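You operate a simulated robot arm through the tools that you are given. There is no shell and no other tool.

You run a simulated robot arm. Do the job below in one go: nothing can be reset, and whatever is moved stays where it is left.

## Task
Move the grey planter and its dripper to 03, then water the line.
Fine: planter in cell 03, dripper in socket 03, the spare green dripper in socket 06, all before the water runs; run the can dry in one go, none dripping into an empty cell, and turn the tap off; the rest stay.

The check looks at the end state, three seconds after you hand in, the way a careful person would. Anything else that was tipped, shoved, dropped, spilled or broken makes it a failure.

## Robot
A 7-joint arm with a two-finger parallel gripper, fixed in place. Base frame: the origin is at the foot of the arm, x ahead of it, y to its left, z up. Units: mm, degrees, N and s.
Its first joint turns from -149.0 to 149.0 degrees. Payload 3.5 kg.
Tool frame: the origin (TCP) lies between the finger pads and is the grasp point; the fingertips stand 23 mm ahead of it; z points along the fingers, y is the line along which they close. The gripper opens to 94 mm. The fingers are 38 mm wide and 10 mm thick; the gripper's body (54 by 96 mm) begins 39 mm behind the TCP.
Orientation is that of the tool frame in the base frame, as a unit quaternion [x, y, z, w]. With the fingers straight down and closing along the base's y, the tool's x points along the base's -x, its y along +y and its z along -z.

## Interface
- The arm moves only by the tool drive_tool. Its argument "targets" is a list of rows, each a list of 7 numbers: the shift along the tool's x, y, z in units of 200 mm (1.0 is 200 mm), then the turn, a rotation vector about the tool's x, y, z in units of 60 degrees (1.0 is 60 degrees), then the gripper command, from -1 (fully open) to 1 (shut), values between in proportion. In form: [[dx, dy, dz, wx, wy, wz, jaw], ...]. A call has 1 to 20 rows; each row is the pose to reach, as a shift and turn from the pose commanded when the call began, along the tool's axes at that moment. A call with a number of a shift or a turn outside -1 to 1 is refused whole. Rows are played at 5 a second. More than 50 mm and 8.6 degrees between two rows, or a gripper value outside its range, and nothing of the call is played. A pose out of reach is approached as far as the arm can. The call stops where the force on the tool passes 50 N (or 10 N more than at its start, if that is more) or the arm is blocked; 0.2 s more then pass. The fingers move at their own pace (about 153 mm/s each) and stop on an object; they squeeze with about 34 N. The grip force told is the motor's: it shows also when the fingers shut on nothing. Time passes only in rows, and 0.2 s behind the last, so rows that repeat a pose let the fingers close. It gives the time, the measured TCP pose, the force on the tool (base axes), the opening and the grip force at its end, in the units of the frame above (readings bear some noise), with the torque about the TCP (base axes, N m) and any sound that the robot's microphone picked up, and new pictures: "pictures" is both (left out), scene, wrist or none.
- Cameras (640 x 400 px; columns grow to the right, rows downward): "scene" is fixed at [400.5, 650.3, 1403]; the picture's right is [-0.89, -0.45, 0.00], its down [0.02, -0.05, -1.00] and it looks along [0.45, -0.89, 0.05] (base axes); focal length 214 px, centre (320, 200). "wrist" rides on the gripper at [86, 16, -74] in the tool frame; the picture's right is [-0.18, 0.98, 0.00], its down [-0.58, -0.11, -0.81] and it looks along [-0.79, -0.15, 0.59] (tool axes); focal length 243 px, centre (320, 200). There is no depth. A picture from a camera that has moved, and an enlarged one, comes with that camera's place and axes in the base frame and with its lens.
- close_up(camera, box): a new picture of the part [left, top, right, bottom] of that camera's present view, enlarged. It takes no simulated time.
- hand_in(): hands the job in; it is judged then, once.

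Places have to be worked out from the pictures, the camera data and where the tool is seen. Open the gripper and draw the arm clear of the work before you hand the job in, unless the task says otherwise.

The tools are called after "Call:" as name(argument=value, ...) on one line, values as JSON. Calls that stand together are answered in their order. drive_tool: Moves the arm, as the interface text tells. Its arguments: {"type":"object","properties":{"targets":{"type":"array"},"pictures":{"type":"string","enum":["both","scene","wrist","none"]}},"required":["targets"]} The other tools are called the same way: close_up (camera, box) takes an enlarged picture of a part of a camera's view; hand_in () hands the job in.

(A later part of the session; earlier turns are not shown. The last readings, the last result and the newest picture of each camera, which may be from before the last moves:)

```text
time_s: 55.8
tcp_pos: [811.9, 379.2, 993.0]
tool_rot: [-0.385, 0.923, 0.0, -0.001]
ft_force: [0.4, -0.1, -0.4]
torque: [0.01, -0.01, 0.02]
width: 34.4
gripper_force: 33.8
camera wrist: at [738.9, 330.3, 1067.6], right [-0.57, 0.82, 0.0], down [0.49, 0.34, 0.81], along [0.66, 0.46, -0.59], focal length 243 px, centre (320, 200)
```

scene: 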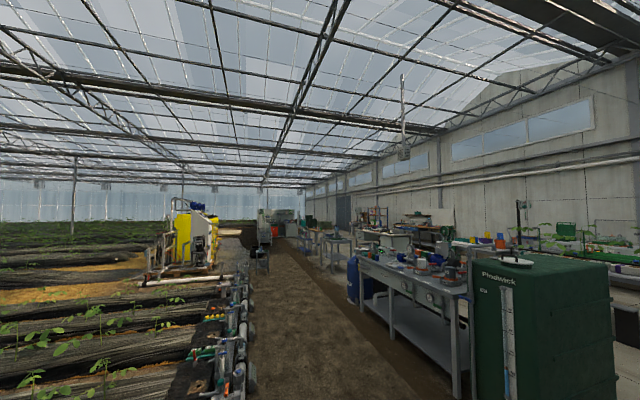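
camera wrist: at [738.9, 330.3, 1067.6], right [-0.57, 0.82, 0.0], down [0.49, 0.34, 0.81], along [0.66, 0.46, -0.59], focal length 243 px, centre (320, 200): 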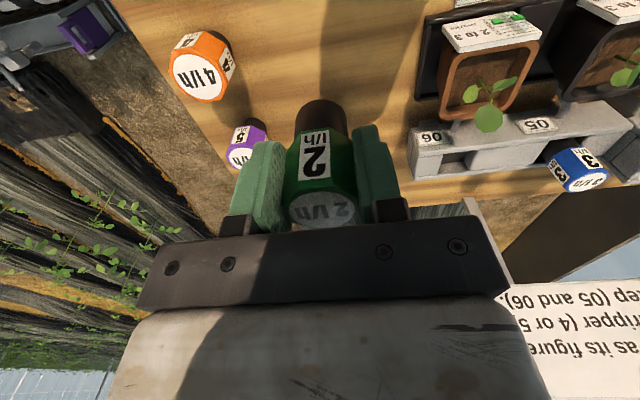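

The green dripper is in hand (34 mm). I carry it out to above socket 06, three pitches past socket 03, and look.

Call:
drive_tool(targets=[[-0.15, 0.13, 0, 0, 0, 0, 1], [-0.3, 0.27, 0, 0, 0, 0, 1], [-0.45, 0.41, 0, 0, 0, 0, 1], [-0.6, 0.55, 0, 0, 0, 0, 1], [-0.73, 0.67, 0, 0, 0, 0, 1], [-0.81, 0.7315, 0, 0, 0, 0, 1], [-0.81, 0.7315, 0, 0, 0, 0, 1], [-0.81, 0.7315, 0, 0, 0, 0, 1]], pictures="wrist")

Call:
close_up(camera="wrist", box=[200, 0, 460, 240])

```text
time_s: 57.5
tcp_pos: [821.0, 596.0, 992.5]
tool_rot: [-0.385, 0.923, -0.001, -0.001]
ft_force: [0.1, 0.6, 0.5]
torque: [-0.03, 0.01, -0.01]
width: 34.0
gripper_force: 33.7
camera wrist: at [749.7, 548.0, 1067.4], right [-0.57, 0.82, 0.0], down [0.49, 0.34, 0.81], along [0.66, 0.46, -0.59], focal length 243 px, centre (320, 200)
```

wrist: 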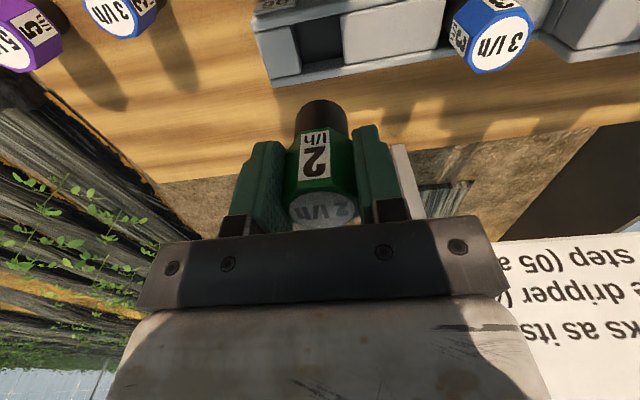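

```text
1.67 times, centred on (330, 120) of wrist
camera zoom: at [749.7, 548.0, 1067.4], right [-0.57, 0.82, 0.0], down [0.49, 0.34, 0.81], along [0.66, 0.46, -0.59], focal length 404 px, centre (303, 333)
```

zoom: 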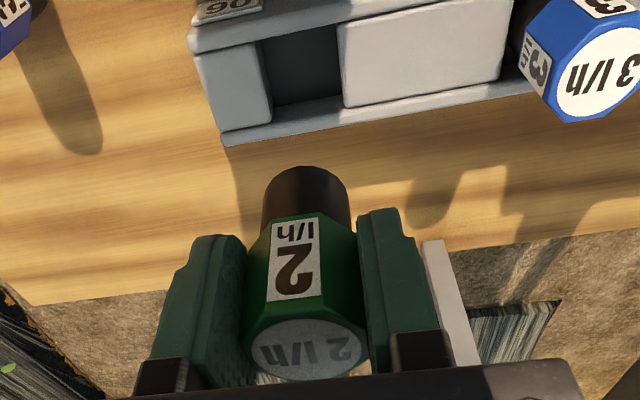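

Slot 06 appears at the same scale as slot 03 did from 31 mm higher, so the low step is ~31–36 mm lower; I need ~1.6 mm toward 01 and ~2 mm inboard. I correct and lower to z≈910 to look again.

Call:
drive_tool(targets=[[0.012, 0.008, 0.05, 0, 0, 0, 1], [0.012, 0.008, 0.2, 0, 0, 0, 1], [0.012, 0.008, 0.35, 0, 0, 0, 1], [0.012, 0.008, 0.414, 0, 0, 0, 1], [0.012, 0.008, 0.414, 0, 0, 0, 1]], pictures="wrist")

Call:
close_up(camera="wrist", box=[200, 40, 440, 240])

```text
time_s: 58.8
tcp_pos: [818.0, 595.9, 908.3]
tool_rot: [-0.385, 0.923, 0.0, -0.001]
ft_force: [0.6, -0.4, 0.4]
torque: [0.02, 0.04, -0.01]
width: 34.3
gripper_force: 34.1
camera wrist: at [747.0, 547.1, 983.7], right [-0.57, 0.82, 0.0], down [0.49, 0.34, 0.81], along [0.66, 0.46, -0.59], focal length 243 px, centre (320, 200)
```

wrist: 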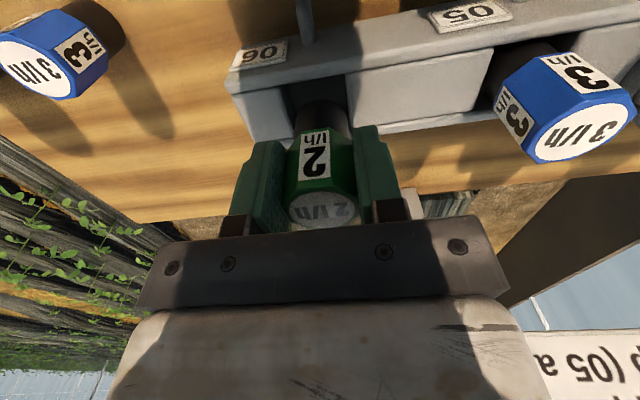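

```text
2.00 times, centred on (320, 140) of wrist
camera zoom: at [747.0, 547.1, 983.7], right [-0.57, 0.82, 0.0], down [0.49, 0.34, 0.81], along [0.66, 0.46, -0.59], focal length 485 px, centre (320, 320)
```

zoom: 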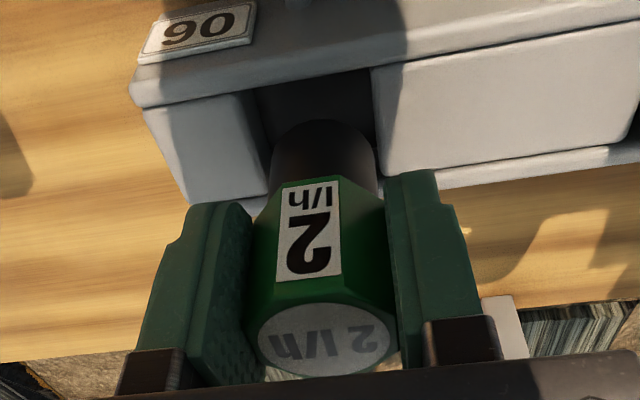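

The slot sits at the same picture places as slot 03 did just before insertion. I lower in gentle steps.

Call:
drive_tool(targets=[[0, 0, 0.03, 0, 0, 0, 1], [0, 0, 0.06, 0, 0, 0, 1], [0, 0, 0.085, 0, 0, 0, 1], [0, 0, 0.1, 0, 0, 0, 1], [0, 0, 0.1, 0, 0, 0, 1]], pictures="wrist")

Call:
close_up(camera="wrist", box=[200, 40, 440, 240])

```text
time_s: 60.0
tcp_pos: [817.8, 593.9, 891.5]
tool_rot: [-0.385, 0.923, 0.0, -0.001]
ft_force: [-5.6, -2.7, 33.8]
torque: [0.34, -0.25, 0.03]
width: 34.1
gripper_force: 34.1
camera wrist: at [746.3, 545.8, 965.9], right [-0.57, 0.82, 0.0], down [0.49, 0.34, 0.81], along [0.66, 0.46, -0.59], focal length 243 px, centre (320, 200)
```

wrist: 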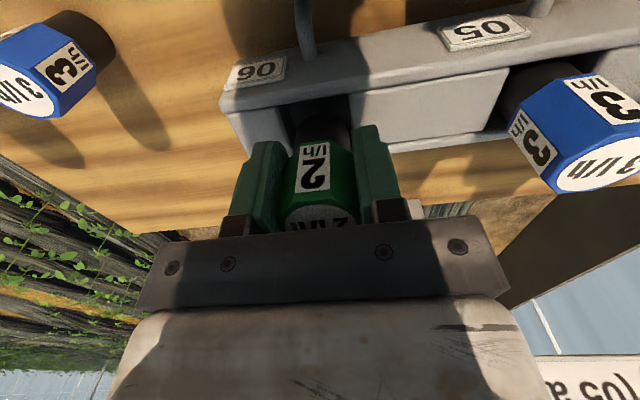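

```text
2.00 times, centred on (320, 140) of wrist
camera zoom: at [746.3, 545.8, 965.9], right [-0.57, 0.82, 0.0], down [0.49, 0.34, 0.81], along [0.66, 0.46, -0.59], focal length 485 px, centre (320, 320)
```

zoom: 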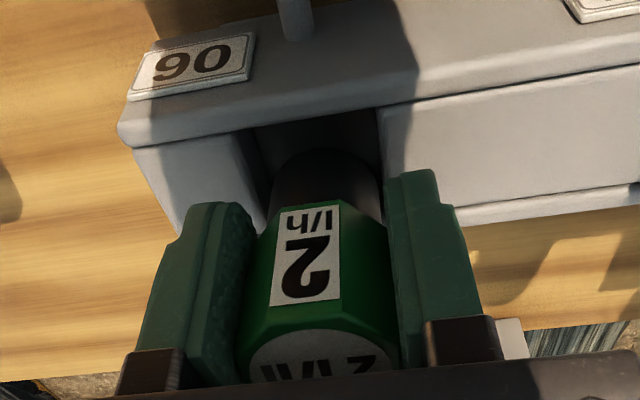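

Contact came early (34 N) with the reaction at the outer side of the plug, so the plug rides on the outer rim of the slot. I lift 16 mm, shift ~3.5 mm inboard and lower again carefully.

Call:
drive_tool(targets=[[0, 0, -0.04, 0, 0, 0, 1], [0, 0, -0.08, 0, 0, 0, 1], [0.017, 0, -0.08, 0, 0, 0, 1], [0.017, 0, -0.08, 0, 0, 0, 1]], pictures="wrist")

Call:
close_up(camera="wrist", box=[220, 60, 420, 200])

```text
time_s: 61.0
tcp_pos: [816.7, 593.1, 905.0]
tool_rot: [-0.385, 0.923, -0.001, -0.001]
ft_force: [0.2, 0.2, 0.5]
torque: [-0.01, 0.02, -0.02]
width: 34.2
gripper_force: 34.0
camera wrist: at [744.7, 544.6, 980.6], right [-0.57, 0.82, 0.0], down [0.49, 0.34, 0.81], along [0.66, 0.46, -0.59], focal length 243 px, centre (320, 200)
```

wrist: 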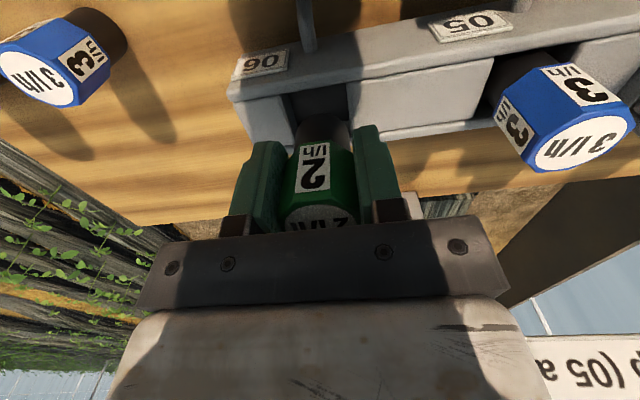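

```text
2.86 times, centred on (320, 130) of wrist
camera zoom: at [744.7, 544.6, 980.6], right [-0.57, 0.82, 0.0], down [0.49, 0.34, 0.81], along [0.66, 0.46, -0.59], focal length 693 px, centre (320, 400)
```

zoom: 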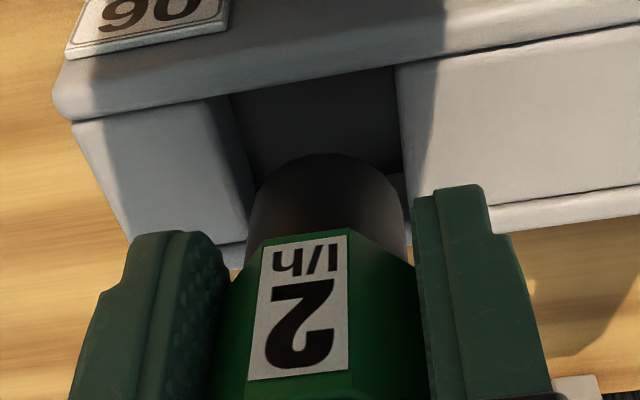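

The dripper slid up ~8 mm in the fingers during that contact, so its bottom is now ~44 mm below the TCP. I feel my way down again in this inboard position.

Call:
drive_tool(targets=[[0, 0, 0.03, 0, 0, 0, 1], [0, 0, 0.06, 0, 0, 0, 1], [0, 0, 0.075, 0, 0, 0, 1], [0, 0, 0.075, 0, 0, 0, 1]], pictures="none")

Call:
drive_tool(targets=[[0, 0, 0.01, 0, 0, 0, 1], [0, 0, 0.02, 0, 0, 0, 1], [0, 0, 0.02, 0, 0, 0, 1]], pictures="wrist")

```text
time_s: 62.0
tcp_pos: [815.5, 592.9, 892.0]
tool_rot: [-0.385, 0.923, 0.0, 0.0]
ft_force: [-0.6, 0.3, 7.4]
torque: [0.1, -0.11, -0.03]
width: 34.4
gripper_force: 34.5
```

```text
time_s: 62.8
tcp_pos: [814.6, 592.2, 889.2]
tool_rot: [-0.385, 0.923, 0.0, 0.0]
ft_force: [-4.1, -3.7, 32.9]
torque: [0.4, -0.39, 0.02]
width: 34.4
gripper_force: 34.1
camera wrist: at [744.0, 543.7, 963.2], right [-0.57, 0.82, 0.0], down [0.49, 0.34, 0.81], along [0.66, 0.46, -0.59], focal length 243 px, centre (320, 200)
```

wrist: 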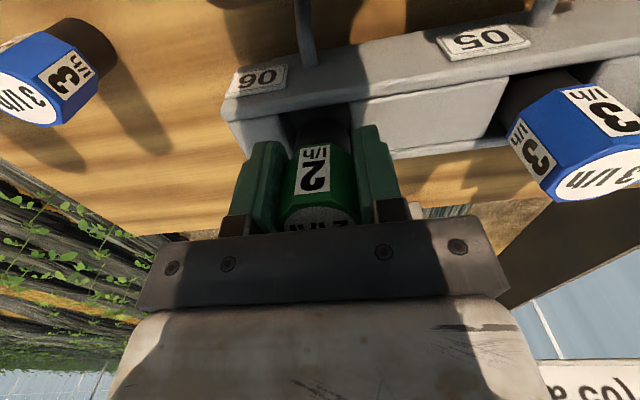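

Contact again at the same height, reaction again at the outer side. I zoom in to see what touches.

Call:
close_up(camera="wrist", box=[210, 60, 450, 240])

Call:
close_up(camera="wrist", box=[400, 40, 640, 220])

```text
2.22 times, centred on (330, 150) of wrist
camera zoom: at [744.0, 543.7, 963.2], right [-0.57, 0.82, 0.0], down [0.49, 0.34, 0.81], along [0.66, 0.46, -0.59], focal length 539 px, centre (298, 311)
```

zoom: 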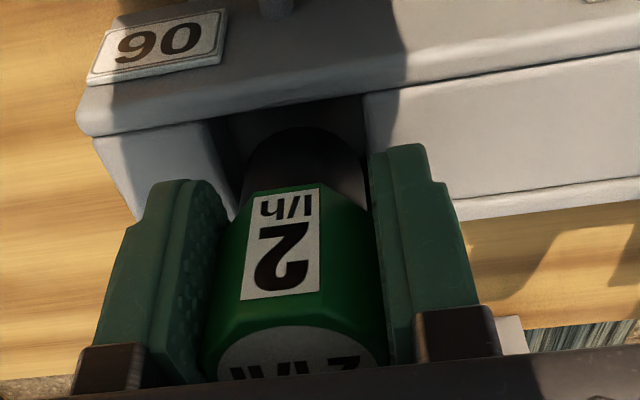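

```text
2.22 times, centred on (520, 130) of wrist
camera zoom: at [744.0, 543.7, 963.2], right [-0.57, 0.82, 0.0], down [0.49, 0.34, 0.81], along [0.66, 0.46, -0.59], focal length 539 px, centre (-124, 356)
```

zoom: 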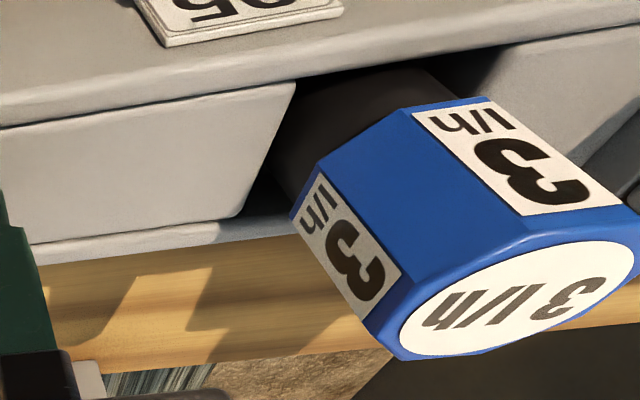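

I lift off and shift aside along +u to get an unobstructed close look into slot 06.

Call:
drive_tool(targets=[[0, 0, -0.05, 0, 0, 0, 1], [0, 0, -0.15, 0, 0, 0, 1], [0, 0, -0.25, 0, 0, 0, 1], [0, -0.15, -0.3, 0, 0, 0, 1], [0, -0.3, -0.3, 0, 0, 0, 1], [0, -0.35, -0.3, 0, 0, 0, 1], [0, -0.35, -0.3, 0, 0, 0, 1]], pictures="wrist")

Call:
close_up(camera="wrist", box=[350, 0, 560, 135])

Call:
close_up(camera="wrist", box=[240, 80, 400, 240])

```text
time_s: 64.3
tcp_pos: [866.4, 543.2, 946.3]
tool_rot: [-0.385, 0.923, 0.0, 0.0]
ft_force: [-0.6, 0.6, 0.3]
torque: [-0.04, 0.01, 0.0]
width: 34.0
gripper_force: 33.8
camera wrist: at [794.5, 494.5, 1021.9], right [-0.57, 0.82, 0.0], down [0.49, 0.34, 0.81], along [0.66, 0.46, -0.59], focal length 243 px, centre (320, 200)
```

wrist: 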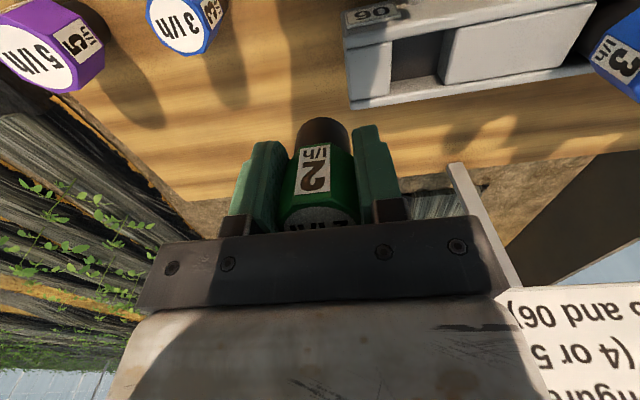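

```text
2.96 times, centred on (455, 68) of wrist
camera zoom: at [794.5, 494.5, 1021.9], right [-0.57, 0.82, 0.0], down [0.49, 0.34, 0.81], along [0.66, 0.46, -0.59], focal length 719 px, centre (-80, 593)
```

zoom: 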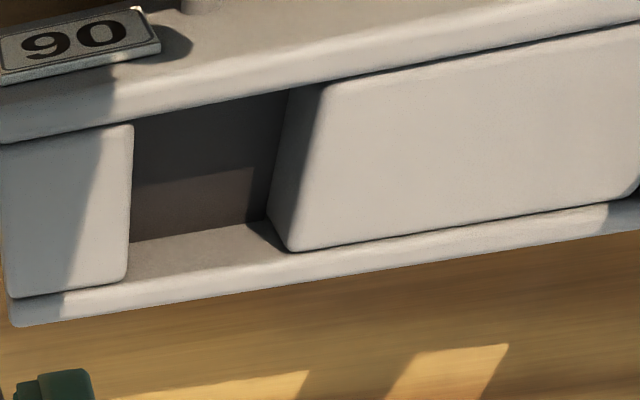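

```text
2.50 times, centred on (320, 160) of wrist
camera zoom: at [794.5, 494.5, 1021.9], right [-0.57, 0.82, 0.0], down [0.49, 0.34, 0.81], along [0.66, 0.46, -0.59], focal length 606 px, centre (320, 300)
```

zoom: 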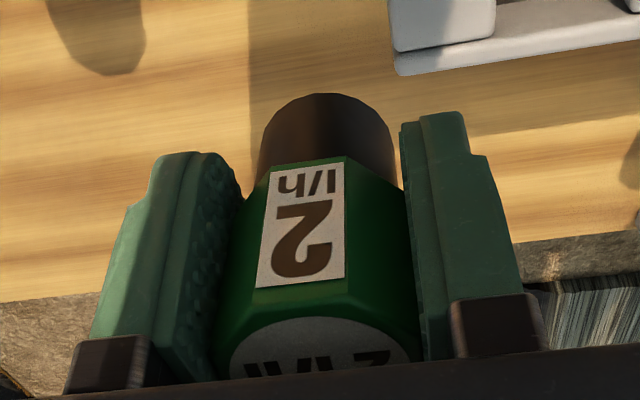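

The view shows a dark-floored slot with nothing obvious sticking up, while blue 05 sits with its top at z≈898. I move the hand outboard so that the camera looks almost straight down into slot 06.

Call:
drive_tool(targets=[[-0.08, 0, 0, 0, 0, 0, 1], [-0.16, 0.1, 0, 0, 0, 0, 1], [-0.23, 0.22, 0.04, 0, 0, 0, 1], [-0.23, 0.345, 0.08, 0, 0, 0, 1], [-0.23, 0.345, 0.08, 0, 0, 0, 1]], pictures="wrist")

Call:
close_up(camera="wrist", box=[230, 0, 470, 120])

Call:
close_up(camera="wrist", box=[250, 0, 370, 75])

```text
time_s: 65.5
tcp_pos: [849.5, 624.9, 930.9]
tool_rot: [-0.384, 0.923, 0.0, -0.001]
ft_force: [-0.3, -0.2, 0.6]
torque: [0.02, -0.01, 0.01]
width: 34.1
gripper_force: 33.8
camera wrist: at [778.0, 576.8, 1005.6], right [-0.57, 0.82, 0.0], down [0.49, 0.34, 0.81], along [0.66, 0.46, -0.59], focal length 243 px, centre (320, 200)
```

wrist: 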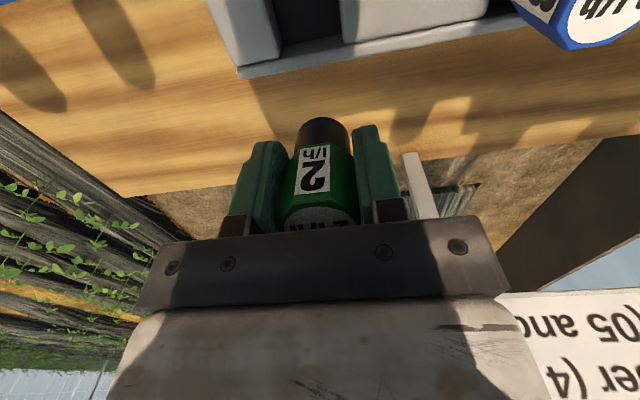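

```text
2.67 times, centred on (350, 60) of wrist
camera zoom: at [778.0, 576.8, 1005.6], right [-0.57, 0.82, 0.0], down [0.49, 0.34, 0.81], along [0.66, 0.46, -0.59], focal length 647 px, centre (240, 573)
```

zoom: 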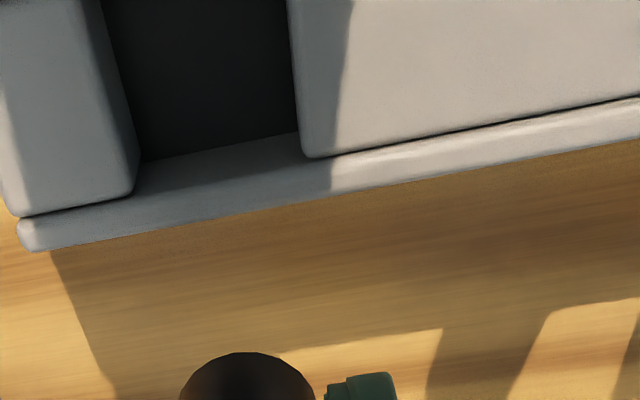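

```text
5.33 times, centred on (310, 38) of wrist
camera zoom: at [778.0, 576.8, 1005.6], right [-0.57, 0.82, 0.0], down [0.49, 0.34, 0.81], along [0.66, 0.46, -0.59], focal length 1294 px, centre (373, 1067)
```

zoom: 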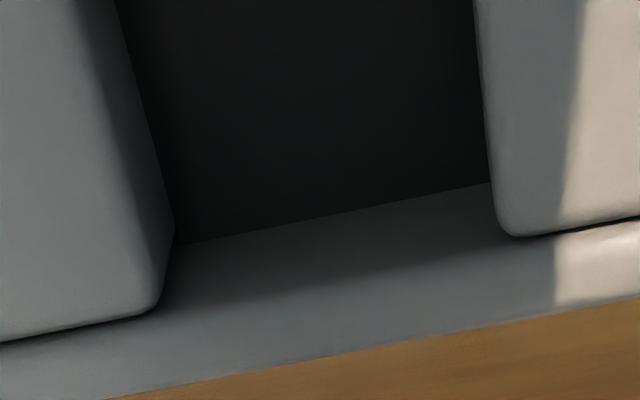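

The ledge in front of the slot sits at z≈848 and begins at n≈1012, and the green dripper is held ~5 mm too far outboard, so its plug lands on that ledge. I'll set it back on the bench at its old spot and regrip it centred and higher.

Call:
drive_tool(targets=[[0, -0.15, -0.05, 0, 0, 0, 1], [0, -0.3, -0.08, 0, 0, 0, 1], [0.1, -0.45, -0.08, 0, 0, 0, 1], [0.25, -0.6, -0.08, 0, 0, 0, 1], [0.42, -0.7345, -0.08, 0, 0, 0, 1], [0.6, -0.7345, -0.05, 0, 0, 0, 1], [0.8, -0.7345, 0, 0, 0, 0, 1], [1.0, -0.7345, 0.1, 0, 0, 0, 1], [1.0, -0.7345, 0.3, 0, 0, 0, 1], [1.0, -0.7345, 0.4, 0, 0, 0, 1], [1.0, -0.7345, 0.4, 0, 0, 0, 1]], pictures="wrist")

Call:
close_up(camera="wrist", box=[210, 60, 450, 240])

```text
time_s: 68.0
tcp_pos: [813.3, 379.4, 849.9]
tool_rot: [-0.385, 0.923, -0.001, -0.002]
ft_force: [0.2, 0.3, 0.3]
torque: [-0.01, -0.05, 0.03]
width: 34.0
gripper_force: 34.4
camera wrist: at [741.6, 330.9, 924.8], right [-0.57, 0.82, 0.0], down [0.49, 0.34, 0.81], along [0.66, 0.46, -0.59], focal length 243 px, centre (320, 200)
```

wrist: 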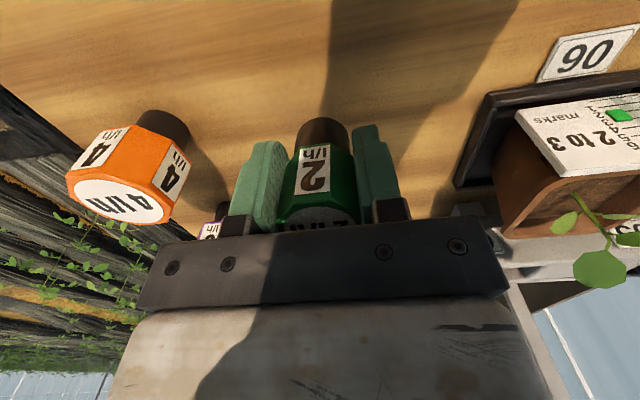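

```text
2.22 times, centred on (330, 150) of wrist
camera zoom: at [741.6, 330.9, 924.8], right [-0.57, 0.82, 0.0], down [0.49, 0.34, 0.81], along [0.66, 0.46, -0.59], focal length 539 px, centre (298, 311)
```

zoom: 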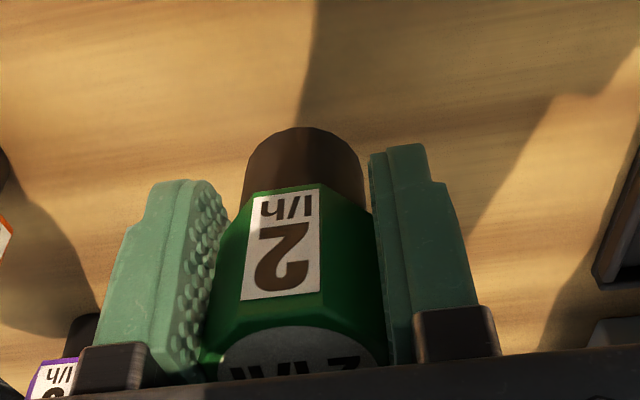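

I lower in small steps until the plug touches the bench.

Call:
drive_tool(targets=[[0, 0, 0.03, 0, 0, 0, 1], [0, 0, 0.06, 0, 0, 0, 1], [0, 0, 0.08, 0, 0, 0, 1], [0, 0, 0.095, 0, 0, 0, 1], [0, 0, 0.095, 0, 0, 0, 1]], pictures="none")

Call:
drive_tool(targets=[[0, 0, 0.008, 0, 0, 0, 1], [0, 0, 0.015, 0, 0, 0, 1], [0, 0, 0.015, 0, 0, 0, 1]], pictures="none")

```text
time_s: 69.2
tcp_pos: [813.4, 378.9, 831.8]
tool_rot: [-0.385, 0.923, -0.001, -0.001]
ft_force: [-0.6, -0.4, -0.4]
torque: [0.0, -0.03, -0.02]
width: 34.4
gripper_force: 33.7
```

```text
time_s: 70.0
tcp_pos: [813.8, 377.3, 829.4]
tool_rot: [-0.385, 0.923, -0.001, 0.0]
ft_force: [-1.0, 0.3, 0.2]
torque: [0.03, 0.0, 0.0]
width: 34.2
gripper_force: 34.4
```

Call:
drive_tool(targets=[[0, 0, 0.01, 0, 0, 0, 1], [0, 0, 0.018, 0, 0, 0, 1], [0, 0, 0.018, 0, 0, 0, 1]], pictures="none")

Call:
drive_tool(targets=[[0, 0, 0.008, 0, 0, 0, 1], [0, 0, 0.015, 0, 0, 0, 1], [0, 0, 0.015, 0, 0, 0, 1]], pictures="wrist")

```text
time_s: 70.8
tcp_pos: [812.4, 377.8, 826.0]
tool_rot: [-0.385, 0.923, 0.0, 0.0]
ft_force: [-0.5, -0.4, 0.0]
torque: [0.0, 0.01, 0.03]
width: 34.3
gripper_force: 34.1
```

```text
time_s: 71.5
tcp_pos: [812.4, 378.7, 822.2]
tool_rot: [-0.385, 0.923, 0.0, -0.001]
ft_force: [0.3, -0.5, 2.9]
torque: [-0.04, 0.03, -0.02]
width: 34.2
gripper_force: 33.8
camera wrist: at [741.5, 330.6, 897.1], right [-0.57, 0.82, 0.0], down [0.49, 0.34, 0.81], along [0.66, 0.46, -0.59], focal length 243 px, centre (320, 200)
```

wrist: 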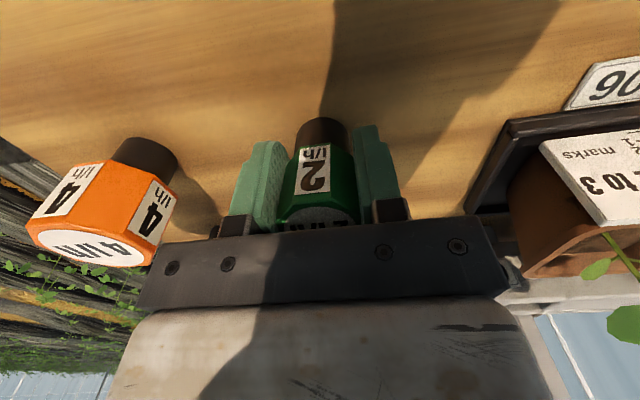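

It touches the bench at TCP z≈822 (so it had slid 10 mm). I press a millimetre to square it up and open.

Call:
drive_tool(targets=[[0, 0, 0.006, 0, 0, 0, 1], [0, 0, 0.006, 0, 0, 0, 0.22], [0, 0, 0.006, 0, 0, 0, 0.15], [0, 0, 0.006, 0, 0, 0, -0.2], [0, 0, 0.006, 0, 0, 0, -0.6], [0, 0, 0, 0, 0, 0, -0.6], [0, 0, 0, 0, 0, 0, -0.6]], pictures="wrist")

Call:
close_up(camera="wrist", box=[210, 60, 450, 240])

```text
time_s: 73.2
tcp_pos: [812.5, 379.9, 821.7]
tool_rot: [-0.385, 0.923, 0.0, 0.0]
ft_force: [-0.1, 0.0, 0.3]
torque: [0.0, 0.03, 0.01]
width: 75.1
gripper_force: 0.1
camera wrist: at [741.3, 330.9, 896.8], right [-0.57, 0.82, 0.0], down [0.49, 0.34, 0.81], along [0.66, 0.46, -0.59], focal length 243 px, centre (320, 200)
```

wrist: 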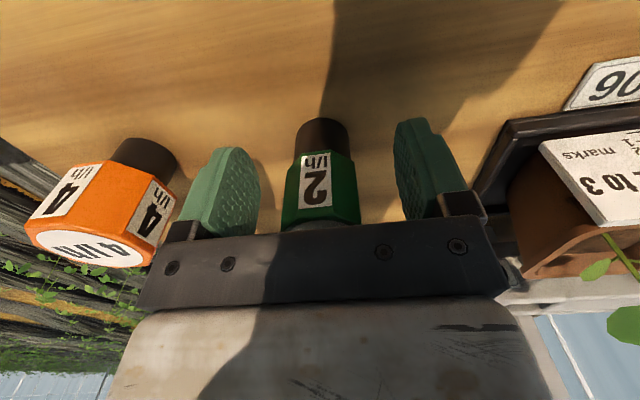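

```text
2.22 times, centred on (330, 150) of wrist
camera zoom: at [741.3, 330.9, 896.8], right [-0.57, 0.82, 0.0], down [0.49, 0.34, 0.81], along [0.66, 0.46, -0.59], focal length 539 px, centre (298, 311)
```

zoom: 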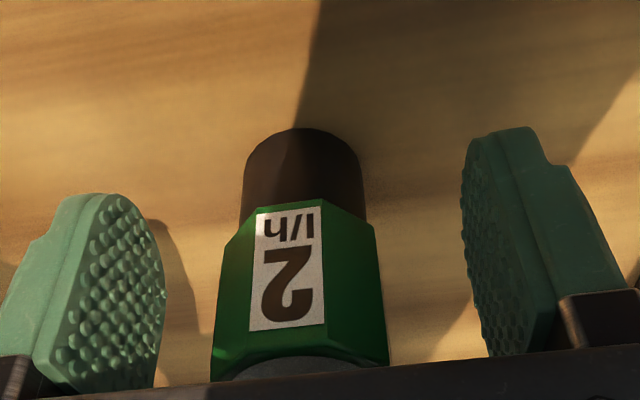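

It stands upright again. I rise to z≈905 to measure its axis exactly.

Call:
drive_tool(targets=[[0, 0, -0.08, 0, 0, 0, -0.6], [0, 0, -0.2, 0, 0, 0, -0.6], [0, 0, -0.35, 0, 0, 0, -0.6], [0, 0, -0.42, 0, 0, 0, -0.6], [0, 0, -0.42, 0, 0, 0, -0.6]], pictures="wrist")

Call:
close_up(camera="wrist", box=[260, 30, 380, 150])

```text
time_s: 74.3
tcp_pos: [812.8, 378.0, 905.5]
tool_rot: [-0.385, 0.923, -0.001, 0.0]
ft_force: [0.7, 0.5, 0.4]
torque: [0.03, -0.02, 0.01]
width: 75.2
gripper_force: 0.0
camera wrist: at [741.4, 330.8, 981.5], right [-0.57, 0.82, 0.0], down [0.49, 0.34, 0.81], along [0.66, 0.46, -0.59], focal length 243 px, centre (320, 200)
```

wrist: 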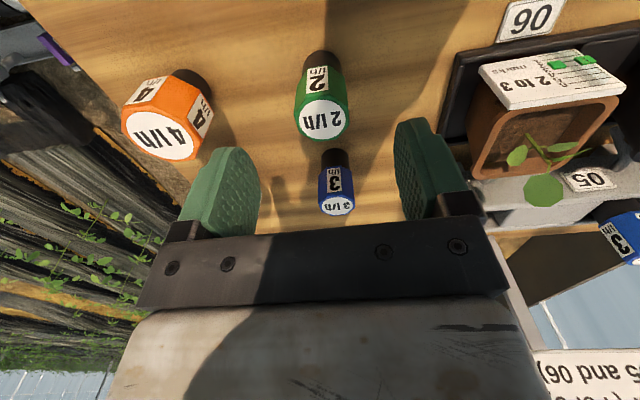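

```text
3.33 times, centred on (320, 90) of wrist
camera zoom: at [741.4, 330.8, 981.5], right [-0.57, 0.82, 0.0], down [0.49, 0.34, 0.81], along [0.66, 0.46, -0.59], focal length 809 px, centre (320, 567)
```

zoom: 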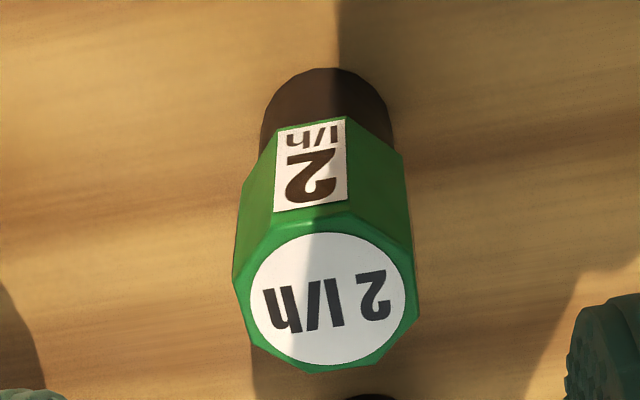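

Measured from both its top and foot, the dripper's axis is ~9 mm further out than the TCP. I shift there and lower to z≈842 (a higher grip), then look.

Call:
drive_tool(targets=[[-0.045, 0.005, 0.05, 0, 0, 0, -0.6], [-0.045, 0.005, 0.18, 0, 0, 0, -0.6], [-0.045, 0.005, 0.28, 0, 0, 0, -0.6], [-0.045, 0.005, 0.3175, 0, 0, 0, -0.6], [-0.045, 0.005, 0.3175, 0, 0, 0, -0.6]], pictures="wrist")

Call:
close_up(camera="wrist", box=[210, 60, 450, 240])

```text
time_s: 75.5
tcp_pos: [819.4, 384.8, 844.1]
tool_rot: [-0.385, 0.923, -0.001, -0.001]
ft_force: [-0.2, -0.5, 0.2]
torque: [-0.02, 0.0, -0.01]
width: 75.2
gripper_force: 0.0
camera wrist: at [747.1, 337.9, 917.7], right [-0.57, 0.82, 0.0], down [0.49, 0.34, 0.81], along [0.66, 0.46, -0.59], focal length 243 px, centre (320, 200)
```

wrist: 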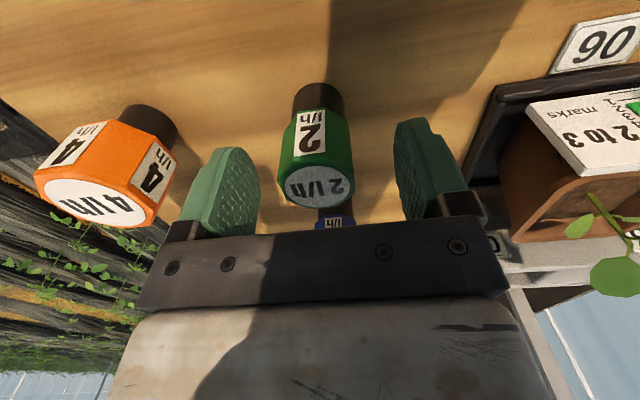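

```text
2.22 times, centred on (330, 150) of wrist
camera zoom: at [747.1, 337.9, 917.7], right [-0.57, 0.82, 0.0], down [0.49, 0.34, 0.81], along [0.66, 0.46, -0.59], focal length 539 px, centre (298, 311)
```

zoom: 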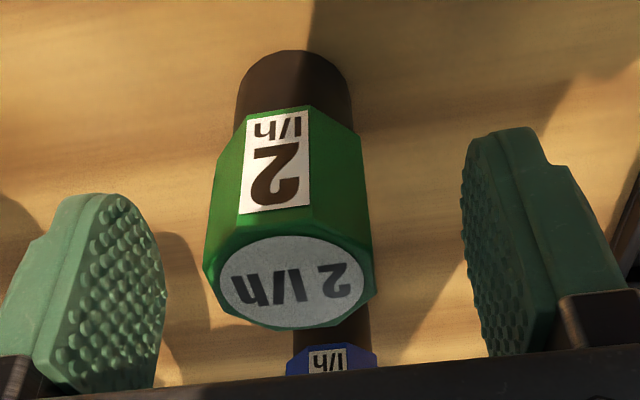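

The top centre is now within ~1 mm of the tool axis. I close and lift.

Call:
drive_tool(targets=[[0, 0, 0, 0, 0, 0, 0.1], [0, 0, 0, 0, 0, 0, 1], [0, 0, 0, 0, 0, 0, 1], [0, 0, 0, 0, 0, 0, 1], [0, 0, -0.03, 0, 0, 0, 1], [0, 0, -0.15, 0, 0, 0, 1], [0, 0, -0.3, 0, 0, 0, 1], [0, 0, -0.5, 0, 0, 0, 1], [0, 0, -0.65, 0, 0, 0, 1], [0, 0, -0.65, 0, 0, 0, 1]], pictures="wrist")

Call:
close_up(camera="wrist", box=[210, 60, 450, 240])

```text
time_s: 77.8
tcp_pos: [817.4, 387.1, 972.1]
tool_rot: [-0.385, 0.923, 0.0, 0.0]
ft_force: [0.0, 0.0, -0.3]
torque: [-0.02, 0.0, 0.0]
width: 33.8
gripper_force: 34.1
camera wrist: at [747.0, 338.2, 1047.6], right [-0.57, 0.82, 0.0], down [0.49, 0.34, 0.81], along [0.66, 0.46, -0.59], focal length 243 px, centre (320, 200)
```

wrist: 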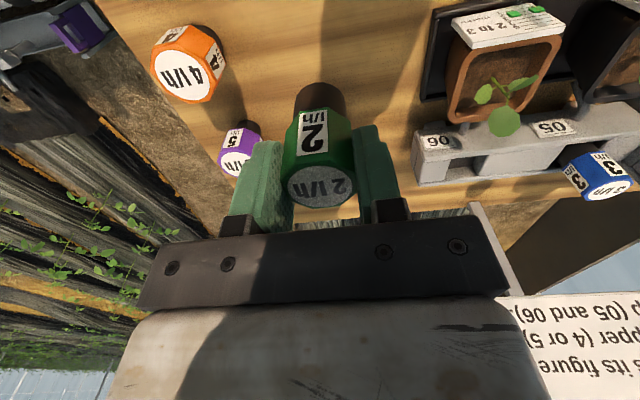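

```text
2.22 times, centred on (330, 150) of wrist
camera zoom: at [747.0, 338.2, 1047.6], right [-0.57, 0.82, 0.0], down [0.49, 0.34, 0.81], along [0.66, 0.46, -0.59], focal length 539 px, centre (298, 311)
```

zoom: 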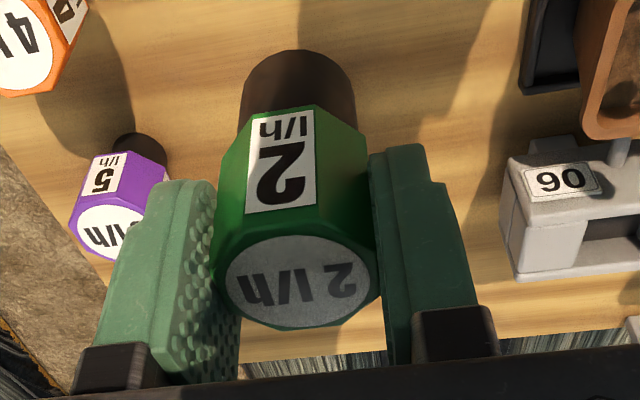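

The pocket has a front wall at n≈1019 (top z≈848), which the plug hit before. With the new centred grip I move over socket 06 again, ~1.5 mm inboard and ~1 mm to +u of the first try.

Call:
drive_tool(targets=[[-0.15, 0.13, 0, 0, 0, 0, 1], [-0.3, 0.27, 0, 0, 0, 0, 1], [-0.45, 0.41, 0, 0, 0, 0, 1], [-0.6, 0.55, 0, 0, 0, 0, 1], [-0.7, 0.67, 0, 0, 0, 0, 1], [-0.7345, 0.7285, 0, 0, 0, 0, 1], [-0.7345, 0.7285, 0.15, 0, 0, 0, 1], [-0.7345, 0.7285, 0.25, 0, 0, 0, 1], [-0.7345, 0.7285, 0.25, 0, 0, 0, 1]], pictures="wrist")

Call:
close_up(camera="wrist", box=[210, 20, 450, 200])

```text
time_s: 79.8
tcp_pos: [818.3, 593.5, 922.9]
tool_rot: [-0.386, 0.923, 0.0, -0.001]
ft_force: [-0.2, 0.4, -1.0]
torque: [-0.04, 0.02, 0.01]
width: 34.0
gripper_force: 33.9
camera wrist: at [746.2, 545.6, 997.0], right [-0.57, 0.82, 0.0], down [0.49, 0.34, 0.81], along [0.66, 0.46, -0.59], focal length 243 px, centre (320, 200)
```

wrist: 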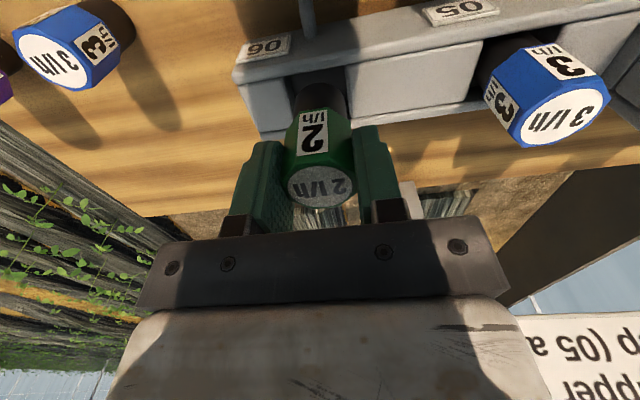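

```text
2.22 times, centred on (330, 110) of wrist
camera zoom: at [746.2, 545.6, 997.0], right [-0.57, 0.82, 0.0], down [0.49, 0.34, 0.81], along [0.66, 0.46, -0.59], focal length 539 px, centre (298, 400)
```

zoom: 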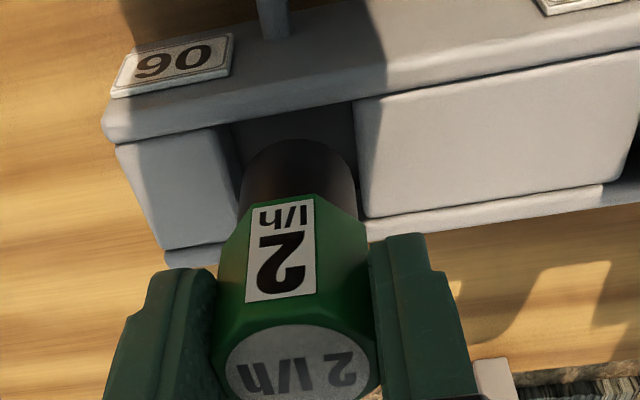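

Aligned (about 2 mm inboard of where blue 05 sits in its pocket). I lower gently in steps toward the expected seat at TCP z≈895.

Call:
drive_tool(targets=[[0, 0, 0.03, 0, 0, 0, 1], [0, 0, 0.05, 0, 0, 0, 1], [0, 0, 0.065, 0, 0, 0, 1], [0, 0, 0.065, 0, 0, 0, 1]], pictures="none")

Call:
drive_tool(targets=[[0, 0, 0.01, 0, 0, 0, 1], [0, 0, 0.02, 0, 0, 0, 1], [0, 0, 0.02, 0, 0, 0, 1]], pictures="none")

Call:
drive_tool(targets=[[0, 0, 0.01, 0, 0, 0, 1], [0, 0, 0.02, 0, 0, 0, 1], [0, 0, 0.02, 0, 0, 0, 1]], pictures="wrist")

```text
time_s: 80.8
tcp_pos: [818.0, 592.4, 909.8]
tool_rot: [-0.385, 0.923, 0.0, 0.0]
ft_force: [0.1, -0.5, -1.5]
torque: [0.0, 0.0, 0.02]
width: 34.2
gripper_force: 34.2
```

```text
time_s: 81.5
tcp_pos: [817.4, 593.8, 905.8]
tool_rot: [-0.386, 0.923, 0.0, 0.0]
ft_force: [-0.7, 0.4, -1.4]
torque: [0.02, -0.01, 0.02]
width: 33.8
gripper_force: 34.5
```

```text
time_s: 82.3
tcp_pos: [816.8, 593.4, 901.4]
tool_rot: [-0.385, 0.923, 0.0, -0.002]
ft_force: [0.1, -0.4, -0.3]
torque: [0.0, -0.01, -0.01]
width: 34.3
gripper_force: 33.8
camera wrist: at [746.9, 545.1, 976.3], right [-0.57, 0.82, 0.0], down [0.49, 0.34, 0.81], along [0.66, 0.46, -0.59], focal length 243 px, centre (320, 200)
```

wrist: 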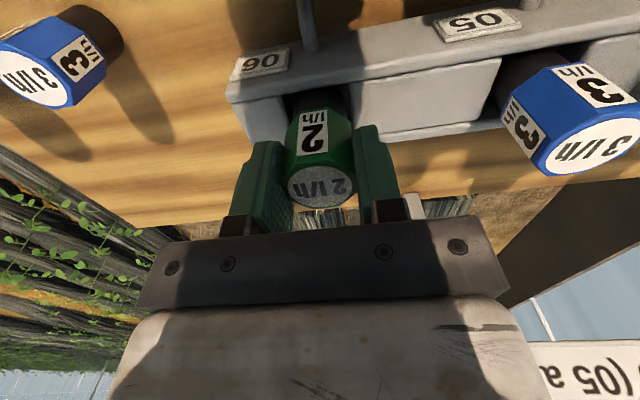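

Past the front wall's height with no contact now. I keep lowering in small steps.

Call:
drive_tool(targets=[[0, 0, 0.01, 0, 0, 0, 1], [0, 0, 0.02, 0, 0, 0, 1], [0, 0, 0.02, 0, 0, 0, 1]], pictures="none")

Call:
drive_tool(targets=[[0, 0, 0.005, 0, 0, 0, 1], [0, 0, 0.01, 0, 0, 0, 1], [0, 0, 0.01, 0, 0, 0, 1]], pictures="none")

Call:
drive_tool(targets=[[0, 0, 0.005, 0, 0, 0, 1], [0, 0, 0.01, 0, 0, 0, 1], [0, 0, 0.01, 0, 0, 0, 1]], pictures="wrist")

```text
time_s: 83.2
tcp_pos: [818.3, 592.7, 896.9]
tool_rot: [-0.385, 0.923, 0.0, -0.001]
ft_force: [-0.6, 0.0, -0.9]
torque: [-0.01, 0.02, -0.02]
width: 34.0
gripper_force: 34.1
```

```text
time_s: 84.0
tcp_pos: [818.6, 593.3, 896.0]
tool_rot: [-0.385, 0.923, -0.001, -0.001]
ft_force: [0.3, -0.1, -0.8]
torque: [0.02, 0.04, 0.0]
width: 33.8
gripper_force: 34.1
```

```text
time_s: 84.8
tcp_pos: [817.9, 592.6, 894.3]
tool_rot: [-0.385, 0.923, 0.0, -0.001]
ft_force: [-0.6, -0.3, 0.5]
torque: [0.03, 0.01, -0.02]
width: 34.3
gripper_force: 33.7
camera wrist: at [747.0, 545.4, 968.5], right [-0.57, 0.82, 0.0], down [0.49, 0.34, 0.81], along [0.66, 0.46, -0.59], focal length 243 px, centre (320, 200)
```

wrist: 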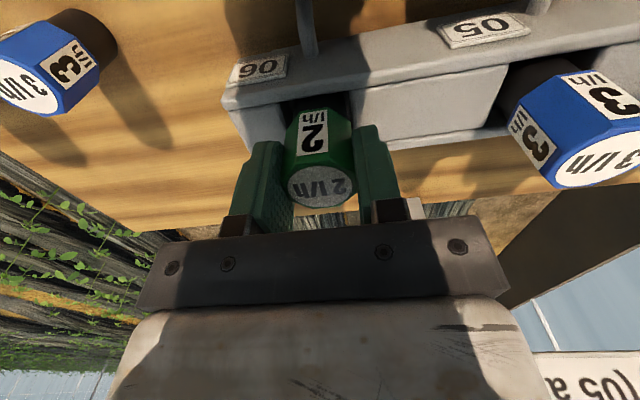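

Still free; green's top is level with blue's now. I go on for the last millimetres until it seats.

Call:
drive_tool(targets=[[0, 0, 0.005, 0, 0, 0, 1], [0, 0, 0.01, 0, 0, 0, 1], [0, 0, 0.01, 0, 0, 0, 1]], pictures="none")

Call:
drive_tool(targets=[[0, 0, 0.005, 0, 0, 0, 1], [0, 0, 0.01, 0, 0, 0, 1], [0, 0, 0.01, 0, 0, 0, 1]], pictures="none")

```text
time_s: 85.5
tcp_pos: [817.7, 593.7, 892.4]
tool_rot: [-0.385, 0.923, 0.0, 0.0]
ft_force: [0.6, 0.7, 12.0]
torque: [0.07, -0.06, -0.02]
width: 34.0
gripper_force: 33.9
```

```text
time_s: 86.3
tcp_pos: [818.4, 593.8, 891.8]
tool_rot: [-0.385, 0.923, -0.001, 0.0]
ft_force: [1.3, 1.7, 35.0]
torque: [0.09, -0.07, -0.01]
width: 34.2
gripper_force: 33.8
```

It seats flat on the pocket floor (contact centred). I ease off a touch, open and rise.

Call:
drive_tool(targets=[[0, 0, -0.012, 0, 0, 0, 1], [0, 0, -0.012, 0, 0, 0, 0.2], [0, 0, -0.012, 0, 0, 0, -0.1], [0, 0, -0.012, 0, 0, 0, -0.5], [0, 0, -0.012, 0, 0, 0, -0.5], [0, 0, -0.1, 0, 0, 0, -0.5], [0, 0, -0.25, 0, 0, 0, -0.5], [0, 0, -0.45, 0, 0, 0, -0.5], [0, 0, -0.65, 0, 0, 0, -0.5], [0, 0, -0.8, 0, 0, 0, -0.5], [0, 0, -0.8, 0, 0, 0, -0.5]], pictures="wrist")

Call:
close_up(camera="wrist", box=[230, 0, 550, 130])

```text
time_s: 88.8
tcp_pos: [818.3, 594.6, 1050.6]
tool_rot: [-0.386, 0.923, 0.0, -0.001]
ft_force: [-0.2, -1.0, 0.2]
torque: [0.01, 0.01, 0.01]
width: 70.4
gripper_force: 0.0
camera wrist: at [746.3, 545.6, 1124.9], right [-0.57, 0.82, 0.0], down [0.49, 0.34, 0.81], along [0.66, 0.46, -0.59], focal length 243 px, centre (320, 200)
```

wrist: 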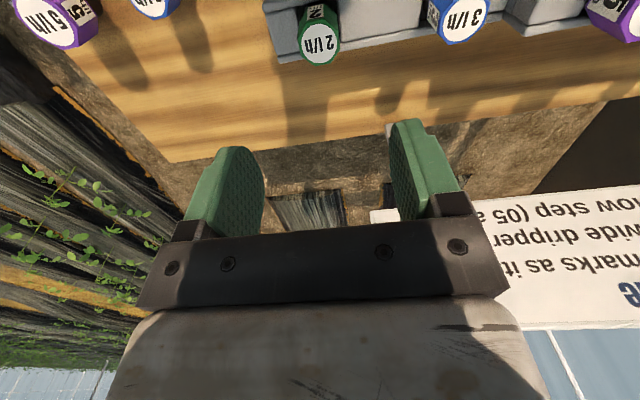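

```text
2.00 times, centred on (390, 65) of wrist
camera zoom: at [746.3, 545.6, 1124.9], right [-0.57, 0.82, 0.0], down [0.49, 0.34, 0.81], along [0.66, 0.46, -0.59], focal length 485 px, centre (180, 470)
```

zoom: 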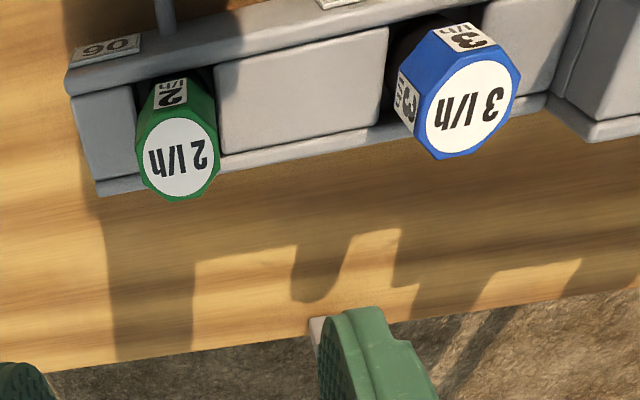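

Green stands seated and upright in socket 06. Next is the tap: I travel back along the row at z≈1050, checking orange 03 on the way.

Call:
drive_tool(targets=[[0.02, 0.2, 0, 0, 0, 0, -0.5], [0.04, 0.4, 0, 0, 0, 0, -0.5], [0.06, 0.6, 0, 0, 0, 0, -0.5], [0.08, 0.8, 0, 0, 0, 0, -0.5], [0.1, 1.0, 0, 0, 0, 0, -0.5]], pictures="none")

Call:
drive_tool(targets=[[0.02, 0.2, 0, 0, 0, 0, -0.5], [0.06, 0.35, 0, 0, 0, 0, -0.5], [0.1, 0.5, 0, 0, 0, 0, -0.5], [0.1, 0.5, 0, 0, 0, 0, -0.5]], pictures="wrist")

Call:
close_up(camera="wrist", box=[130, 0, 530, 200])

```text
time_s: 90.0
tcp_pos: [662.5, 717.7, 1050.3]
tool_rot: [-0.384, 0.923, -0.001, -0.001]
ft_force: [0.3, -0.5, -1.0]
torque: [-0.01, 0.0, 0.01]
width: 70.6
gripper_force: 0.2
```

```text
time_s: 91.0
tcp_pos: [577.6, 776.1, 1050.3]
tool_rot: [-0.384, 0.923, -0.001, -0.001]
ft_force: [-0.1, -0.8, -0.4]
torque: [-0.04, 0.01, 0.01]
width: 70.6
gripper_force: 0.1
camera wrist: at [505.9, 727.3, 1125.0], right [-0.57, 0.82, 0.0], down [0.49, 0.34, 0.81], along [0.66, 0.46, -0.59], focal length 243 px, centre (320, 200)
```

wrist: 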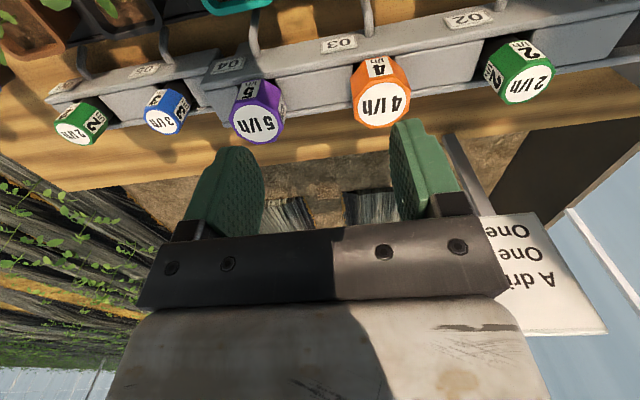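

```text
1.60 times, centred on (330, 100) of wrist
camera zoom: at [505.9, 727.3, 1125.0], right [-0.57, 0.82, 0.0], down [0.49, 0.34, 0.81], along [0.66, 0.46, -0.59], focal length 388 px, centre (304, 360)
```

zoom: 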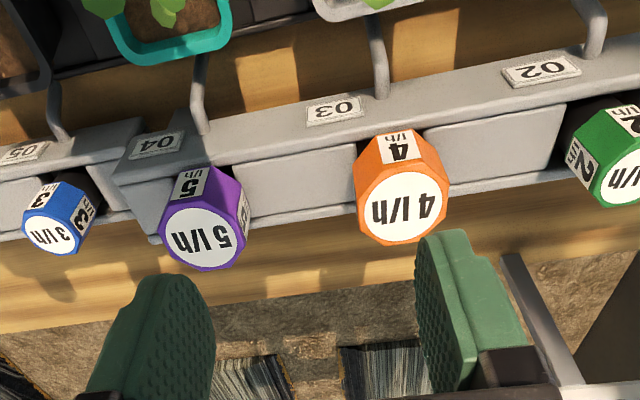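

All five drippers look properly seated. I continue toward the tap end, keeping inboard of the can.

Call:
drive_tool(targets=[[0.05, 0.2, 0, 0, 0, 0, -0.5], [0.1, 0.4, -0.05, 0, 0, 0, -0.5], [0.15, 0.6, -0.1, 0, 0, 0, -0.5], [0.2, 0.8, -0.15, 0, 0, 0, -0.5], [0.25, 0.95, -0.2, 0, 0, 0, -0.5], [0.25, 0.95, -0.2, 0, 0, 0, -0.5]], pictures="wrist")

Call:
close_up(camera="wrist", box=[400, 0, 640, 220])

```text
time_s: 92.3
tcp_pos: [407.1, 874.0, 1089.6]
tool_rot: [-0.384, 0.923, 0.0, 0.0]
ft_force: [-0.2, 0.8, 0.2]
torque: [0.0, -0.02, -0.01]
width: 70.6
gripper_force: 0.0
camera wrist: at [335.7, 825.9, 1164.3], right [-0.57, 0.82, 0.0], down [0.49, 0.34, 0.81], along [0.66, 0.46, -0.59], focal length 243 px, centre (320, 200)
```

wrist: 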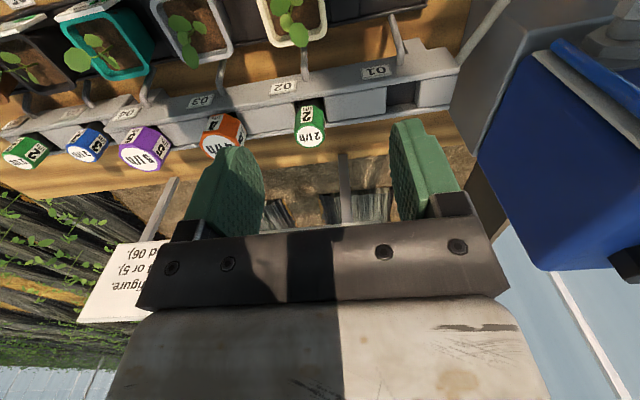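

```text
1.82 times, centred on (520, 110) of wrist
camera zoom: at [335.7, 825.9, 1164.3], right [-0.57, 0.82, 0.0], down [0.49, 0.34, 0.81], along [0.66, 0.46, -0.59], focal length 441 px, centre (-44, 364)
```

zoom: 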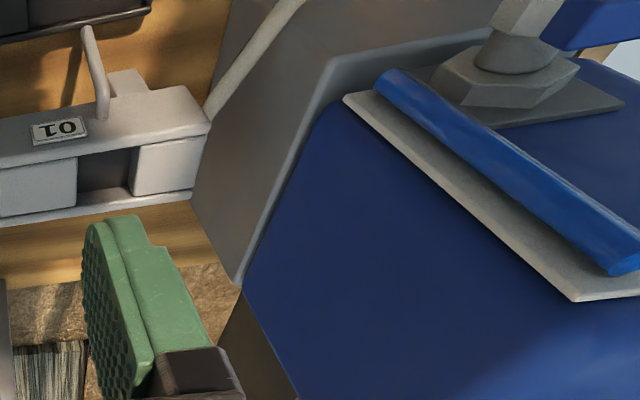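

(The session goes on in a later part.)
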